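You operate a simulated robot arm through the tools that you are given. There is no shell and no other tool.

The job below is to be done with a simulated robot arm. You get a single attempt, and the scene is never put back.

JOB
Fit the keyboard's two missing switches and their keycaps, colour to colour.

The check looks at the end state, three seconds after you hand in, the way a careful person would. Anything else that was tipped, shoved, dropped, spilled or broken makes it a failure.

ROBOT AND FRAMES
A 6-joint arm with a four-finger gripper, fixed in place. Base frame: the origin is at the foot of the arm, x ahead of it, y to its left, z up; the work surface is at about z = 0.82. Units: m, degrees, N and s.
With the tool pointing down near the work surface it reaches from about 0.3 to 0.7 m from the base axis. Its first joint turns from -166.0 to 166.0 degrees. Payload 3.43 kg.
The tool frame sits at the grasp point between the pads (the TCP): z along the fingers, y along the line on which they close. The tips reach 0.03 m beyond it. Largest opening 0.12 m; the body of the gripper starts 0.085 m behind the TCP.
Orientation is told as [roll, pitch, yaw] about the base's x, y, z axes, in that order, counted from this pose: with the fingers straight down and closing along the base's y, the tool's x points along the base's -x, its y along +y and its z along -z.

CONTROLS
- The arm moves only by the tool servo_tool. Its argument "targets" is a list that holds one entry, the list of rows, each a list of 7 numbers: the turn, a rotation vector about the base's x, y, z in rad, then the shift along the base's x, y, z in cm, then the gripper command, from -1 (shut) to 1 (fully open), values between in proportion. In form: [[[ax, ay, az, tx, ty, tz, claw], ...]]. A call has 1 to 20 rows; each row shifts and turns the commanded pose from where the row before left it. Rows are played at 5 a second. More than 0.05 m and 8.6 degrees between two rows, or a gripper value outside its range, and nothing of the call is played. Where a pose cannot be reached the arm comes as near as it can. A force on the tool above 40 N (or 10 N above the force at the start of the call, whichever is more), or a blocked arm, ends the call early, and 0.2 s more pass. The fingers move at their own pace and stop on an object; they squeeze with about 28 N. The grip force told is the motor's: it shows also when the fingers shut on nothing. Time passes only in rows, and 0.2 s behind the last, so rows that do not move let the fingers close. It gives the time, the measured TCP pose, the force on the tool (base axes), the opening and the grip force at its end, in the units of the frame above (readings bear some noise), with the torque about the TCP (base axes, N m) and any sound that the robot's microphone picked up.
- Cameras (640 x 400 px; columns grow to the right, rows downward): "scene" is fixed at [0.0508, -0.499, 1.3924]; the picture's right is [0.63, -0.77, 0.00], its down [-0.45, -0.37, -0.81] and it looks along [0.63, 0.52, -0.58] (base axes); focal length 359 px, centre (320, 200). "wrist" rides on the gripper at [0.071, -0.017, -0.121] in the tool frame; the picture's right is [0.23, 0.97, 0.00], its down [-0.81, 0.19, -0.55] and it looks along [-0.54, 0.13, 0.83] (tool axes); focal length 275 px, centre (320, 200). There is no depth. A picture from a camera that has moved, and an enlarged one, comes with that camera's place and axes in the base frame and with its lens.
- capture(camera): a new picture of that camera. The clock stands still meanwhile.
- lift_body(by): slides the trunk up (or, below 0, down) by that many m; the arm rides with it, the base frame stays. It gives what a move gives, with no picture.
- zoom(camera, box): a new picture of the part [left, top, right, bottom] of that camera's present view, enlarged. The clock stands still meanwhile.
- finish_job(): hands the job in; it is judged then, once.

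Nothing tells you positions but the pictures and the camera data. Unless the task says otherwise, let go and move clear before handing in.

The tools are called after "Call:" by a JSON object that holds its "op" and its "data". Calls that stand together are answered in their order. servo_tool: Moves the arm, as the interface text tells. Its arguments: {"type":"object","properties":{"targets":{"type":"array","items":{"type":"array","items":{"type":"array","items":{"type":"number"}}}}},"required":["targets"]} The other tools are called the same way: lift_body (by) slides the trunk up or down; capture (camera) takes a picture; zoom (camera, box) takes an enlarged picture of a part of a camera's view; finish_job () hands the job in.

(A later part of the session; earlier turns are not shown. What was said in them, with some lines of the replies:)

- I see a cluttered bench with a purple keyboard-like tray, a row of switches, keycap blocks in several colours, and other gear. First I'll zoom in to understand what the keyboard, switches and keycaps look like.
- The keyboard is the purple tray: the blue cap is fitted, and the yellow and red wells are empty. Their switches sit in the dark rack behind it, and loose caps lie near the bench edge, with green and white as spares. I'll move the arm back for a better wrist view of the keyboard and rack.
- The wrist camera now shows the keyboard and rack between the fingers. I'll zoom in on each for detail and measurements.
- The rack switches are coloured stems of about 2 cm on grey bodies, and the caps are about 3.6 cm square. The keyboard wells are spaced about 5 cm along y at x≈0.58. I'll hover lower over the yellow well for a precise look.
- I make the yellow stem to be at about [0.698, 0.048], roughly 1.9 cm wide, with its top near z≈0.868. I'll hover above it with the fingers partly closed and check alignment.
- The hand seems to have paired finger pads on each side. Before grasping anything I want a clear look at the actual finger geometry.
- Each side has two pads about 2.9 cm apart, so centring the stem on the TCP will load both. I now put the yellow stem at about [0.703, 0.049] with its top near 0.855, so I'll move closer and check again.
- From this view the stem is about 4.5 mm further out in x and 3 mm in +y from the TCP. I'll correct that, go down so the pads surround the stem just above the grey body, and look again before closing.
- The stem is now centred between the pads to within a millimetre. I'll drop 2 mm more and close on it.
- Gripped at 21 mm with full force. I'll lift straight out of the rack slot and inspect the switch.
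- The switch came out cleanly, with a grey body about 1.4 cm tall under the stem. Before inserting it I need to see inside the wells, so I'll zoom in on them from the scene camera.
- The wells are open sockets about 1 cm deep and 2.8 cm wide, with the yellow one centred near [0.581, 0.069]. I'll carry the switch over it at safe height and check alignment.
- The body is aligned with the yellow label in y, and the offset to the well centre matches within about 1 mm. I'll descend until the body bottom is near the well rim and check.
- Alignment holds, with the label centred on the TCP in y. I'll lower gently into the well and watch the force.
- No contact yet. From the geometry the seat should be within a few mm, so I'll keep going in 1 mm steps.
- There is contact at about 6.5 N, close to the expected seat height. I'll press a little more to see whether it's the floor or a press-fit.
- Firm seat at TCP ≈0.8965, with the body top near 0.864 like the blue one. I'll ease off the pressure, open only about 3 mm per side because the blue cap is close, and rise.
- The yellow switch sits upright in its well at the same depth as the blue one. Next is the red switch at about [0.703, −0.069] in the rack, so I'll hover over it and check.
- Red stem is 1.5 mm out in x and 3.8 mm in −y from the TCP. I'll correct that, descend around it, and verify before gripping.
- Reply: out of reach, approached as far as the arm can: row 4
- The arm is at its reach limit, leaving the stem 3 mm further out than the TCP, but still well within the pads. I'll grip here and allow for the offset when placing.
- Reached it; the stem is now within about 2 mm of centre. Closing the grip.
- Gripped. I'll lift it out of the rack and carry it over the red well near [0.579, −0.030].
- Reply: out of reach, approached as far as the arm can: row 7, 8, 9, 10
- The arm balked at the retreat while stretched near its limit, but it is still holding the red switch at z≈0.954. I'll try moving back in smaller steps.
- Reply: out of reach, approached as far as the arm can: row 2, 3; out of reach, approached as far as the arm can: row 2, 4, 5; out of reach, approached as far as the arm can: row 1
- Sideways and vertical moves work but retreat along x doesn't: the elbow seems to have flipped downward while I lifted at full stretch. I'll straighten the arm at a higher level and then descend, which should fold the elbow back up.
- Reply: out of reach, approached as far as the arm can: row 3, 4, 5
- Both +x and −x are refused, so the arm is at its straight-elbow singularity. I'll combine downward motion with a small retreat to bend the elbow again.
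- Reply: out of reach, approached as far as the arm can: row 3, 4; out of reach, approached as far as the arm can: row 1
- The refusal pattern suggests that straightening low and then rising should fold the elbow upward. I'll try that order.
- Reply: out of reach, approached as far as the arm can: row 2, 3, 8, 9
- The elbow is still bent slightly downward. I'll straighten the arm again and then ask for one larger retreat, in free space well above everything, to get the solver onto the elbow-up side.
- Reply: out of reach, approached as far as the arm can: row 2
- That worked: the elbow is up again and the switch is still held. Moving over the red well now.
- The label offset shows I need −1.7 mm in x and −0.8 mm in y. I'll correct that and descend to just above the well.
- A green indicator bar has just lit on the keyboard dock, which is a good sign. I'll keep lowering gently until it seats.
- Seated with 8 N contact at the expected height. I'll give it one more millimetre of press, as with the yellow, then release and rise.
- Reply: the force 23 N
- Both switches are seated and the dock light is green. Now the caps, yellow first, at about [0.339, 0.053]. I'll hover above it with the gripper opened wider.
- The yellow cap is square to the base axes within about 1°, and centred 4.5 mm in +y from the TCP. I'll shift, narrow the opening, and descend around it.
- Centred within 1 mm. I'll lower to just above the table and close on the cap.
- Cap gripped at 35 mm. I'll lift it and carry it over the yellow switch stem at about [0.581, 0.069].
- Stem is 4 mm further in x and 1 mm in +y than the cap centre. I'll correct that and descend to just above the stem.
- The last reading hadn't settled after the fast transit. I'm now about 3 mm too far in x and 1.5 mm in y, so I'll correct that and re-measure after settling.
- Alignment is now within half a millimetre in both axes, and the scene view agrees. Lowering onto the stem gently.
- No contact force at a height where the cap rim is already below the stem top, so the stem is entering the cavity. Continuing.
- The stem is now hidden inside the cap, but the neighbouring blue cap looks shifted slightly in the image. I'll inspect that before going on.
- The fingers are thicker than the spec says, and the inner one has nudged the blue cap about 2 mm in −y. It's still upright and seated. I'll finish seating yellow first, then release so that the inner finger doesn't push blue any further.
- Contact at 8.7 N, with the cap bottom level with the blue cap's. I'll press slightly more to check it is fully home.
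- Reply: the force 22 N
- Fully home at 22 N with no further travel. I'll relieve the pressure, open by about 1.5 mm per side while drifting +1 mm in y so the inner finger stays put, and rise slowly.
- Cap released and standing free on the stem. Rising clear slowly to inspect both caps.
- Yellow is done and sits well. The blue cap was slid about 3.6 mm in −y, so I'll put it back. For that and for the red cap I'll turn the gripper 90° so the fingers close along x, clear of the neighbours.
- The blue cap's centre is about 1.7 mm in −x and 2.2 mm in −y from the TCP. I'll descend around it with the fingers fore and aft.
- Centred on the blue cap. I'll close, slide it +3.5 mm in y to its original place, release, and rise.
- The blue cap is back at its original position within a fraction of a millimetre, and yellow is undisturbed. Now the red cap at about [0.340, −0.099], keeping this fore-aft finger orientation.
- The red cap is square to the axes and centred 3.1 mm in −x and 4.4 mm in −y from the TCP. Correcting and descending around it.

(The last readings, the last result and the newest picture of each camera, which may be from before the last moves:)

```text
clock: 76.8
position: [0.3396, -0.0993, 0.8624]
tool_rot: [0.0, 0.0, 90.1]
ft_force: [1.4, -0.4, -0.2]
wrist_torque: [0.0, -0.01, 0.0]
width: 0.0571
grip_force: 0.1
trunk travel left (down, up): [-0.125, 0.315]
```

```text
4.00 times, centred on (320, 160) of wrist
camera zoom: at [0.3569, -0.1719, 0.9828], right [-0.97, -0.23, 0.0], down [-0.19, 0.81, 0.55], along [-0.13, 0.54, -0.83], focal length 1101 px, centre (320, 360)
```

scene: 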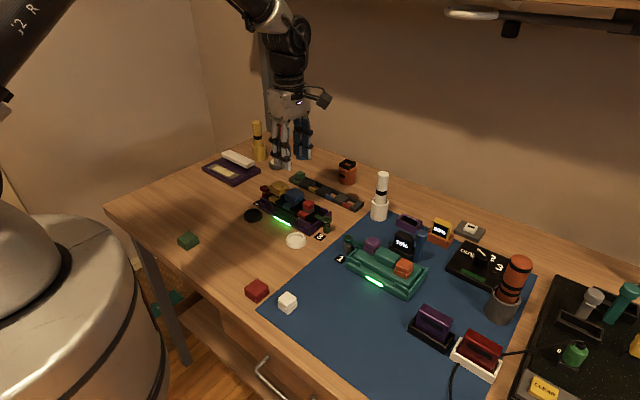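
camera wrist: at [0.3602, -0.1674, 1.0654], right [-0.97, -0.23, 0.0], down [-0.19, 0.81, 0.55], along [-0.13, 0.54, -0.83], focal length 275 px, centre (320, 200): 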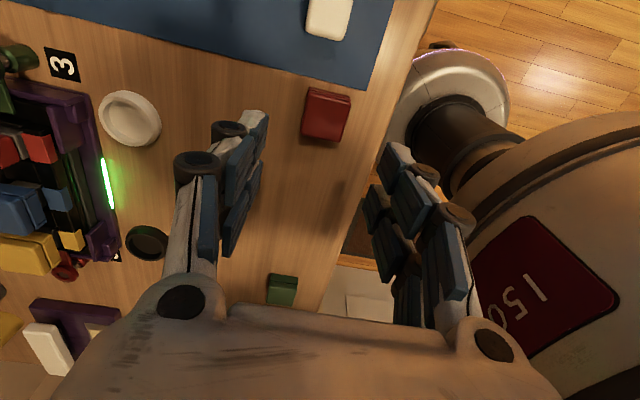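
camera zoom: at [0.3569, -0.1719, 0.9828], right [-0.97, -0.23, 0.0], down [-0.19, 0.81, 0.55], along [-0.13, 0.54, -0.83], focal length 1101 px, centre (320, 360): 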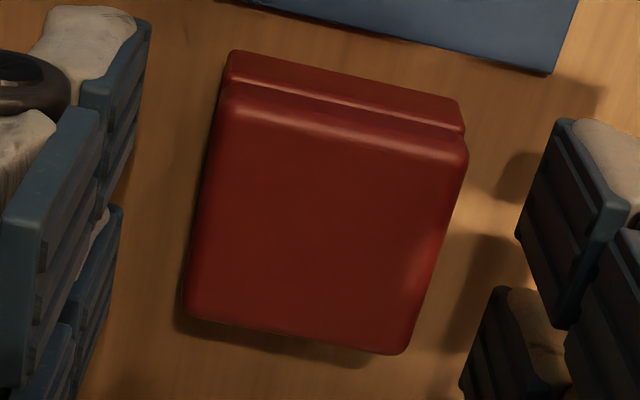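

Centred. Lowering to the table and closing on the red cap.

Call:
{"op": "servo_tool", "data": {"targets": [[[0, 0, 0, 0, 0, -0.5, -0.05], [0, 0, 0, 0, 0, -0.3, -0.05], [0, 0, 0, 0, 0, 0, -0.05], [0, 0, 0, 0, 0, 0, -1], [0, 0, 0, 0, 0, 0, -1], [0, 0, 0, 0, 0, 0, -1], [0, 0, 0, 0, 0, 0, -1]]]}}

Call:
{"op": "zoom", "data": {"camera": "wrist", "box": [240, 110, 400, 210]}}

```text
clock: 78.4
position: [0.3402, -0.0995, 0.8549]
tool_rot: [0.0, 0.0, 90.0]
ft_force: [0.7, 0.3, 0.2]
wrist_torque: [-0.05, 0.03, -0.02]
width: 0.0348
grip_force: 28.5
trunk travel left (down, up): [-0.125, 0.315]
```

```text
4.00 times, centred on (320, 160) of wrist
camera zoom: at [0.3571, -0.171, 0.975], right [-0.97, -0.23, 0.0], down [-0.19, 0.81, 0.55], along [-0.13, 0.54, -0.83], focal length 1101 px, centre (320, 360)
```

zoom: 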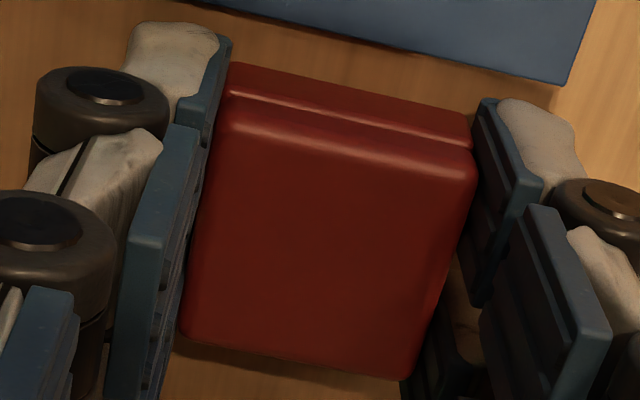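

Red cap gripped squarely. Lifting and carrying it over the red stem near [0.580, −0.030].

Call:
{"op": "servo_tool", "data": {"targets": [[[0, 0, 0, 0, 0, 0.6, -1], [0, 0, 0, 0, 0, 2.0, -1], [0, 0, 0, 0, 0, 4.0, -1], [0, 0, 0, 0, 0, 4.0, -1], [0, 0, 0, 3.43, 0.993, 0, -1], [0, 0, 0, 3.43, 0.993, 0, -1], [0, 0, 0, 3.43, 0.993, 0, -1], [0, 0, 0, 3.43, 0.993, 0, -1], [0, 0, 0, 3.43, 0.993, 0, -1], [0, 0, 0, 3.43, 0.993, 0, -1], [0, 0, 0, 3.42, 0.992, 0, -1], [0, 0, 0, 0, 0, 0, -1], [0, 0, 0, 0, 0, 0, -1], [0, 0, 0, 0, 0, 0, -1]]]}}

Call:
{"op": "capture", "data": {"camera": "wrist"}}

Call:
{"op": "zoom", "data": {"camera": "wrist", "box": [240, 80, 400, 180]}}

Call:
{"op": "zoom", "data": {"camera": "scene", "box": [268, 165, 348, 215]}}

```text
clock: 81.4
position: [0.582, -0.0288, 0.9617]
tool_rot: [0.0, 0.0, 90.0]
ft_force: [0.2, 0.3, -0.3]
wrist_torque: [0.01, 0.04, -0.01]
width: 0.0351
grip_force: 28.1
trunk travel left (down, up): [-0.125, 0.315]
```

```text
taken
camera wrist: at [0.5988, -0.1004, 1.0818], right [-0.97, -0.23, 0.0], down [-0.19, 0.81, 0.55], along [-0.13, 0.54, -0.83], focal length 275 px, centre (320, 200)
```

wrist: 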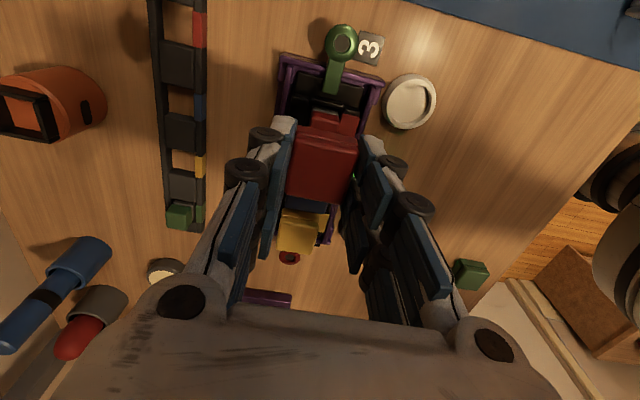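

```text
4.00 times, centred on (320, 130) of wrist
camera zoom: at [0.5988, -0.1004, 1.0818], right [-0.97, -0.23, 0.0], down [-0.19, 0.81, 0.55], along [-0.13, 0.54, -0.83], focal length 1101 px, centre (320, 480)
```

zoom: 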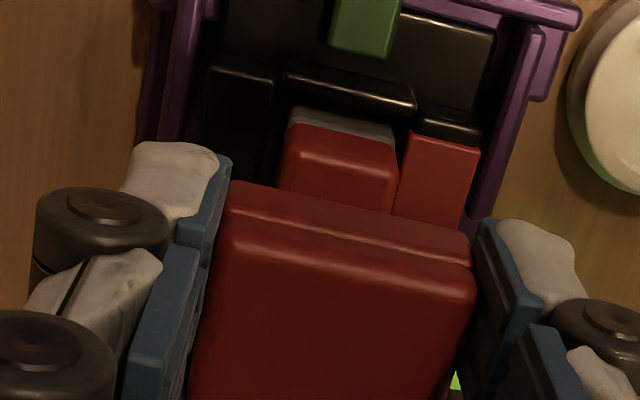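

```text
8.00 times, centred on (308, 190) of scene
camera zoom: at [0.0508, -0.499, 1.3924], right [0.63, -0.77, 0.0], down [-0.45, -0.37, -0.81], along [0.63, 0.52, -0.58], focal length 2870 px, centre (416, 280)
```

zoom: 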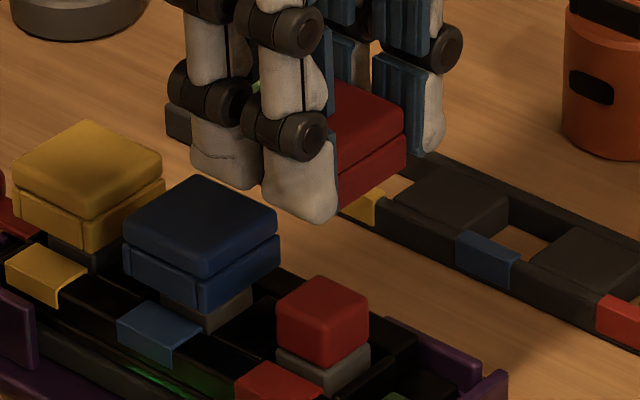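

Call:
{"op": "zoom", "data": {"camera": "wrist", "box": [290, 95, 370, 145]}}

```text
8.00 times, centred on (330, 120) of wrist
camera zoom: at [0.5988, -0.1004, 1.0818], right [-0.97, -0.23, 0.0], down [-0.19, 0.81, 0.55], along [-0.13, 0.54, -0.83], focal length 2202 px, centre (240, 840)
```

zoom: 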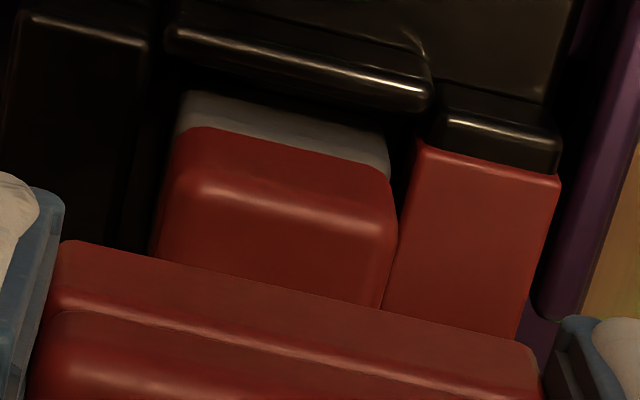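

Best estimate puts the stem 2 mm in −x and level in y with the cap centre. Correcting and descending to just above the stem.

Call:
{"op": "servo_tool", "data": {"targets": [[[0, 0, 0, -0.2, 0, 0, -1], [0, 0, 0, 0, 0, -1.5, -1], [0, 0, 0, 0, 0, -1.5, -1], [0, 0, 0, 0, 0, -0.8, -1], [0, 0, 0, 0, 0, 0, -1], [0, 0, 0, 0, 0, 0, -1]]]}}

Call:
{"op": "zoom", "data": {"camera": "wrist", "box": [260, 90, 388, 170]}}

Call:
{"op": "zoom", "data": {"camera": "scene", "box": [280, 178, 344, 218]}}

```text
clock: 82.8
position: [0.5788, -0.029, 0.9236]
tool_rot: [0.0, -0.1, 89.9]
ft_force: [-0.4, 0.1, -0.6]
wrist_torque: [0.01, 0.0, 0.0]
width: 0.0354
grip_force: 27.5
trunk travel left (down, up): [-0.125, 0.315]
```

```text
5.00 times, centred on (324, 130) of wrist
camera zoom: at [0.5959, -0.1016, 1.0434], right [-0.97, -0.23, 0.0], down [-0.19, 0.81, 0.55], along [-0.13, 0.54, -0.83], focal length 1376 px, centre (300, 550)
```

zoom: 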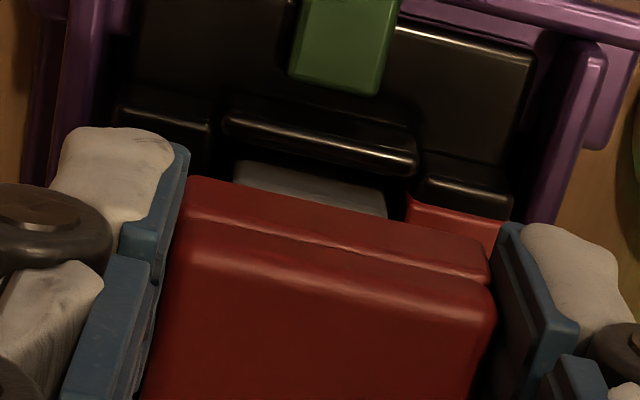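

```text
10.00 times, centred on (312, 198) of scene
camera zoom: at [0.0508, -0.499, 1.3924], right [0.63, -0.77, 0.0], down [-0.45, -0.37, -0.81], along [0.63, 0.52, -0.58], focal length 3587 px, centre (400, 220)
```

zoom: 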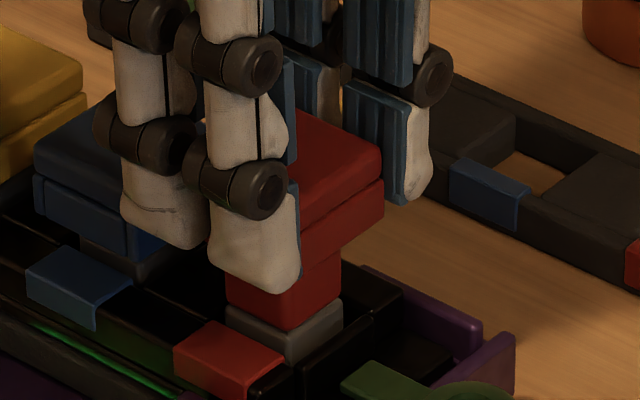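

Within about 1 mm now. A small correction of +1 mm in x and +0.5 mm in y, then lower gently onto the stem.

Call:
{"op": "servo_tool", "data": {"targets": [[[0, 0, 0, 0.1, 0.05, 0, -1], [0, 0, 0, 0, 0, -0.4, -1], [0, 0, 0, 0, 0, -0.3, -1], [0, 0, 0, 0, 0, 0, -1]]]}}

Call:
{"op": "servo_tool", "data": {"targets": [[[0, 0, 0, 0, 0, -0.1, -1], [0, 0, 0, 0, 0, -0.1, -1], [0, 0, 0, 0, 0, -0.1, -1], [0, 0, 0, 0, 0, 0, -1]]]}}

Call:
{"op": "servo_tool", "data": {"targets": [[[0, 0, 0, 0, 0, -0.1, -1], [0, 0, 0, 0, 0, -0.1, -1], [0, 0, 0, 0, 0, 0, -1]]]}}

Call:
{"op": "zoom", "data": {"camera": "scene", "box": [280, 178, 344, 218]}}

```text
clock: 83.8
position: [0.5794, -0.0297, 0.915]
tool_rot: [-0.1, 0.1, 90.1]
ft_force: [-1.1, -0.1, -0.2]
wrist_torque: [0.02, -0.01, -0.01]
width: 0.035
grip_force: 27.7
trunk travel left (down, up): [-0.125, 0.315]
```

```text
clock: 84.8
position: [0.5798, -0.0289, 0.9118]
tool_rot: [0.0, 0.1, 90.1]
ft_force: [0.4, -0.3, 0.7]
wrist_torque: [-0.02, -0.03, 0.02]
width: 0.0348
grip_force: 28.3
trunk travel left (down, up): [-0.125, 0.315]
```

```text
clock: 85.6
position: [0.5794, -0.0286, 0.9107]
tool_rot: [0.0, 0.0, 90.0]
ft_force: [-0.4, -0.7, -0.3]
wrist_torque: [-0.01, 0.0, 0.01]
width: 0.0351
grip_force: 27.9
trunk travel left (down, up): [-0.125, 0.315]
```

```text
10.00 times, centred on (312, 198) of scene
camera zoom: at [0.0508, -0.499, 1.3924], right [0.63, -0.77, 0.0], down [-0.45, -0.37, -0.81], along [0.63, 0.52, -0.58], focal length 3587 px, centre (400, 220)
```

zoom: 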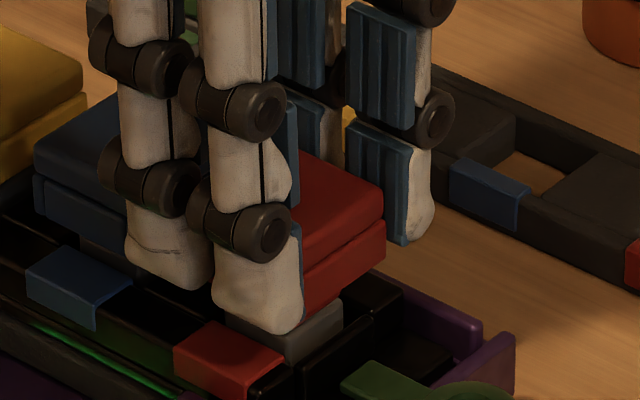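

The stem is inside the cap with no contact force. Continuing in 1 mm steps to the seat.

Call:
{"op": "servo_tool", "data": {"targets": [[[0, 0, 0, 0, 0, -0.1, -1], [0, 0, 0, 0, 0, -0.1, -1], [0, 0, 0, 0, 0, -0.1, -1], [0, 0, 0, 0, 0, 0, -1]]]}}

Call:
{"op": "servo_tool", "data": {"targets": [[[0, 0, 0, 0, 0, -0.1, -1], [0, 0, 0, 0, 0, 0, -1]]]}}

Call:
{"op": "servo_tool", "data": {"targets": [[[0, 0, 0, 0, 0, -0.1, -1], [0, 0, 0, 0, 0, 0, -1]]]}}

```text
clock: 86.6
position: [0.5793, -0.0294, 0.9067]
tool_rot: [0.0, 0.0, 90.0]
ft_force: [-0.8, -0.3, -0.6]
wrist_torque: [0.03, 0.05, 0.0]
width: 0.0353
grip_force: 28.3
trunk travel left (down, up): [-0.125, 0.315]
```

```text
clock: 87.2
position: [0.5789, -0.0292, 0.9058]
tool_rot: [0.1, -0.1, 90.0]
ft_force: [-0.3, -0.4, -0.5]
wrist_torque: [0.01, 0.0, 0.0]
width: 0.0353
grip_force: 28.4
trunk travel left (down, up): [-0.125, 0.315]
```

```text
clock: 87.8
position: [0.5794, -0.0307, 0.9066]
tool_rot: [-0.1, 0.0, 90.0]
ft_force: [-0.5, 0.0, 1.1]
wrist_torque: [0.02, 0.03, 0.01]
width: 0.0351
grip_force: 27.7
trunk travel left (down, up): [-0.125, 0.315]
```

Call:
{"op": "servo_tool", "data": {"targets": [[[0, 0, 0, 0, 0, -0.1, -1], [0, 0, 0, 0, 0, 0, -1]]]}}

Call:
{"op": "servo_tool", "data": {"targets": [[[0, 0, 0, 0, 0, -0.1, -1], [0, 0, 0, 0, 0, 0, -1]]]}}

Call:
{"op": "zoom", "data": {"camera": "scene", "box": [280, 178, 344, 218]}}

```text
clock: 88.4
position: [0.5789, -0.0308, 0.9044]
tool_rot: [0.0, 0.0, 90.0]
ft_force: [-0.2, -0.4, -0.8]
wrist_torque: [-0.01, -0.01, -0.01]
width: 0.0351
grip_force: 28.0
trunk travel left (down, up): [-0.125, 0.315]
```

```text
clock: 89.0
position: [0.5795, -0.0301, 0.9048]
tool_rot: [-0.1, 0.0, 90.0]
ft_force: [-0.9, 0.9, 7.0]
wrist_torque: [-0.01, 0.03, 0.01]
width: 0.0353
grip_force: 27.8
trunk travel left (down, up): [-0.125, 0.315]
```

```text
10.00 times, centred on (312, 198) of scene
camera zoom: at [0.0508, -0.499, 1.3924], right [0.63, -0.77, 0.0], down [-0.45, -0.37, -0.81], along [0.63, 0.52, -0.58], focal length 3587 px, centre (400, 220)
```

zoom: 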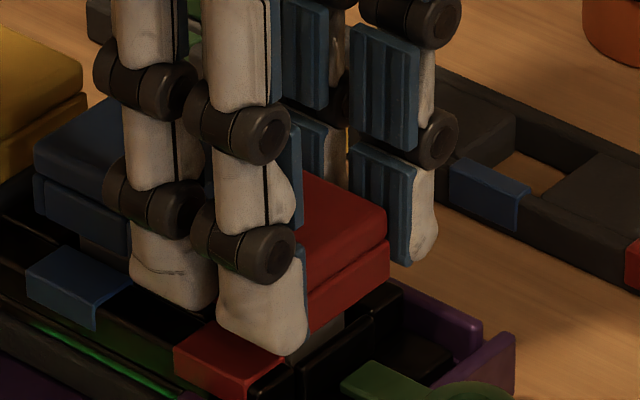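

Contact at 7 N at the expected height. I'll press home as I did with yellow.

Call:
{"op": "servo_tool", "data": {"targets": [[[0, 0, 0, 0, 0, -0.1, -1], [0, 0, 0, 0, 0, 0, -1]]]}}

Call:
{"op": "servo_tool", "data": {"targets": [[[0, 0, 0, 0, 0, -0.1, -1], [0, 0, 0, 0, 0, 0, -1]]]}}

```text
clock: 89.6
position: [0.5799, -0.0297, 0.9048]
tool_rot: [-0.3, 0.0, 89.9]
ft_force: [-1.5, 0.5, 15.4]
wrist_torque: [0.03, 0.04, 0.0]
width: 0.0351
grip_force: 27.7
trunk travel left (down, up): [-0.125, 0.315]
```

```text
clock: 90.2
position: [0.5804, -0.0313, 0.9037]
tool_rot: [-0.1, 0.0, 90.0]
ft_force: [1.9, -0.2, 21.2]
wrist_torque: [0.01, -0.06, -0.02]
width: 0.035
grip_force: 28.1
trunk travel left (down, up): [-0.125, 0.315]
```

Firmly home at 21 N. Relieving the pressure, opening fore-aft, and rising clear.

Call:
{"op": "servo_tool", "data": {"targets": [[[0, 0, 0, 0, 0, 0.2, -1], [0, 0, 0, 0, 0, 0, -1], [0, 0, 0, 0, 0, 0, -0.35], [0, 0, 0, 0, 0, 0, -0.25], [0, 0, 0, 0, 0, 0, -0.25], [0, 0, 0, 0, 0, 0.5, -0.25], [0, 0, 0, 0, 0, 1.0, -0.25], [0, 0, 0, 0, 0, 2.0, -0.25], [0, 0, 0, 0, 0, 3.0, -0.25], [0, 0, 0, 0, 0, 0, -0.25]]]}}

Call:
{"op": "zoom", "data": {"camera": "scene", "box": [258, 172, 338, 222]}}

Call:
{"op": "zoom", "data": {"camera": "wrist", "box": [224, 30, 416, 150]}}

Call:
{"op": "capture", "data": {"camera": "scene"}}

```text
clock: 92.4
position: [0.5782, -0.0318, 0.9682]
tool_rot: [0.0, 0.0, 89.9]
ft_force: [0.3, 0.3, 0.2]
wrist_torque: [-0.02, 0.02, 0.02]
width: 0.0451
grip_force: 0.0
trunk travel left (down, up): [-0.125, 0.315]
```

```text
8.00 times, centred on (298, 197) of scene
camera zoom: at [0.0508, -0.499, 1.3924], right [0.63, -0.77, 0.0], down [-0.45, -0.37, -0.81], along [0.63, 0.52, -0.58], focal length 2870 px, centre (496, 224)
```

zoom: 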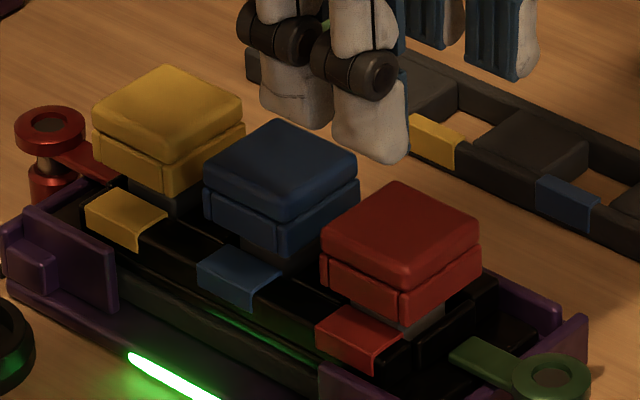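

```text
3.33 times, centred on (320, 90) of wrist
camera zoom: at [0.5958, -0.1041, 1.0886], right [-0.97, -0.23, 0.0], down [-0.19, 0.81, 0.55], along [-0.13, 0.54, -0.83], focal length 918 px, centre (320, 567)
```

zoom: 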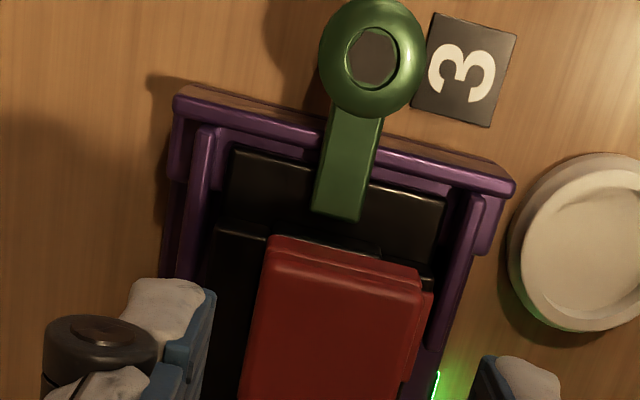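

```text
taken
```

scene: 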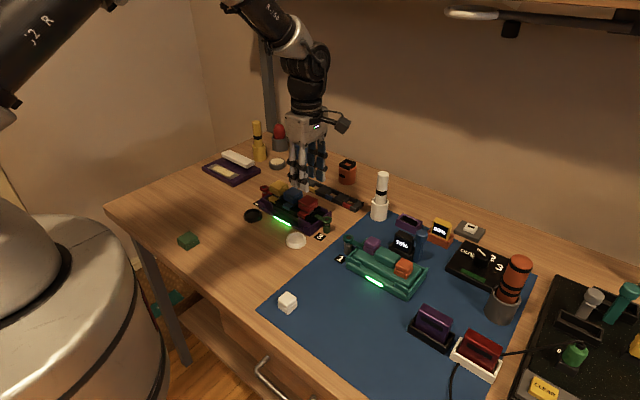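

All three caps are on. I'll move clear and inspect closely that yellow and red sit level, straight and fully seated like the blue reference.

Call:
{"op": "servo_tool", "data": {"targets": [[[0, 0, 0, -2.0, 0, 2.0, -0.25], [0, 0, 0, -3.0, 0, 2.0, -0.25], [0, 0, 0, -3.0, 0, 2.0, -0.25], [0, 0, 0, -3.0, 0, 1.0, -0.25], [0, 0, 0, -3.0, 0, 0, -0.25], [0, 0, 0, -3.0, 0, 0, -0.25], [0, 0, 0, 0, 0, 0, -0.25], [0, 0, 0, 0, 0, 0, -0.25]]]}}

Call:
{"op": "zoom", "data": {"camera": "scene", "box": [292, 188, 332, 213]}}

Call:
{"op": "zoom", "data": {"camera": "scene", "box": [262, 175, 302, 200]}}

Call:
{"op": "zoom", "data": {"camera": "scene", "box": [250, 170, 346, 230]}}

Call:
{"op": "capture", "data": {"camera": "wrist"}}

```text
clock: 94.2
position: [0.4076, -0.0287, 1.04]
tool_rot: [-0.1, 0.0, 89.9]
ft_force: [-0.3, 0.2, 0.0]
wrist_torque: [0.02, 0.01, -0.01]
width: 0.045
grip_force: 0.1
trunk travel left (down, up): [-0.125, 0.315]
```

```text
16.00 times, centred on (312, 200) of scene
camera zoom: at [0.0508, -0.499, 1.3924], right [0.63, -0.77, 0.0], down [-0.45, -0.37, -0.81], along [0.63, 0.52, -0.58], focal length 5739 px, centre (448, 192)
```

zoom: 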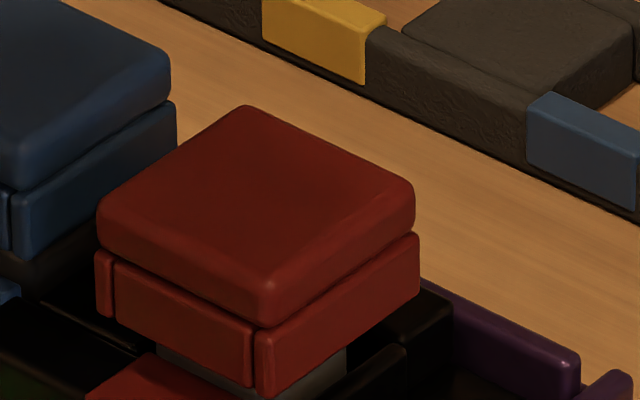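

```text
16.00 times, centred on (282, 188) of scene
camera zoom: at [0.0508, -0.499, 1.3924], right [0.63, -0.77, 0.0], down [-0.45, -0.37, -0.81], along [0.63, 0.52, -0.58], focal length 5739 px, centre (928, 400)
```

zoom: 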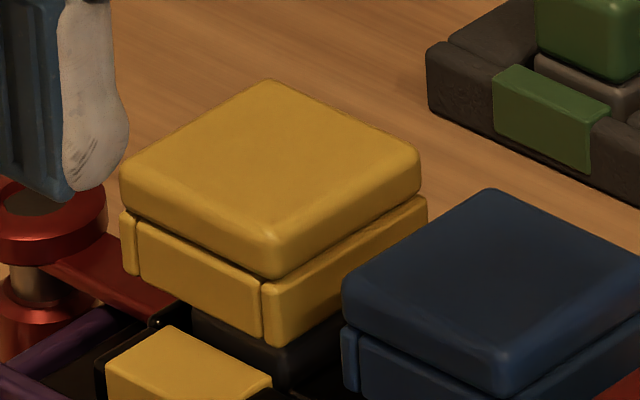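

```text
6.67 times, centred on (298, 200) of scene
camera zoom: at [0.0508, -0.499, 1.3924], right [0.63, -0.77, 0.0], down [-0.45, -0.37, -0.81], along [0.63, 0.52, -0.58], focal length 2391 px, centre (467, 200)
```

zoom: 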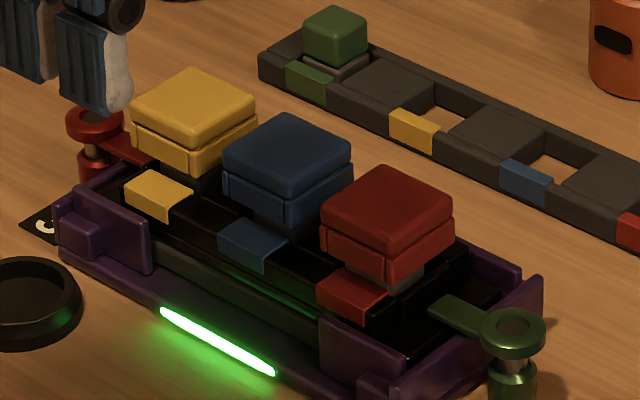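

```text
taken
camera wrist: at [0.4246, -0.1021, 1.1605], right [-0.97, -0.23, 0.0], down [-0.19, 0.81, 0.55], along [-0.13, 0.54, -0.83], focal length 275 px, centre (320, 200)
```

wrist: 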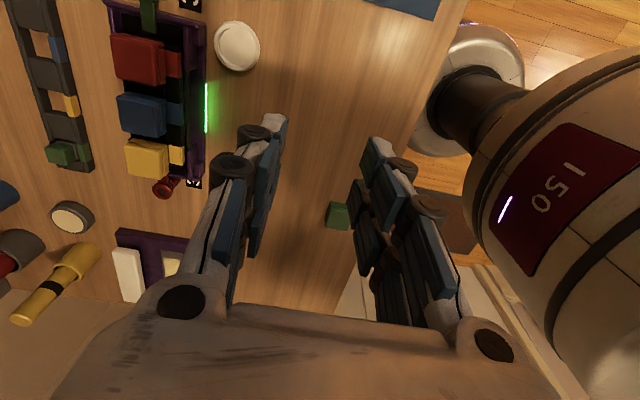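

Both switches are in their wells and both caps are on by colour. The three cap tops are level within about 1.5 mm of the blue reference, the dock light is green, and everything else is where it started. The gripper is open and clear, so I'm handing in.

Call:
{"op": "finish_job", "data": {}}

```text
The job is handed in.
```

The yellow and red switches are now in the keyboard's empty wells, each with its matching keycap pressed on. I've handed the job in, but no verdict has come back.

- **Fit:** both switches and both caps went down to a firm stop. The cap tops are level with the blue one to within about 1.5 mm. The dock's indicator bar turned green as the red switch went in.
- **Blue cap nudged:** while I was placing the yellow cap, a finger pushed the blue cap about 3.6 mm sideways. I slid it back to within a fraction of a millimetre of its original spot in the camera view. It stayed upright and on its switch.
- **Arm stall:** the arm locked at full stretch while lifting the red switch from the rack. I freed it in open space, and the switch stayed in the grip.

The green and white caps, the green switch and the other items looked unmoved in the last pictures. The gripper is empty and clear of the bench.
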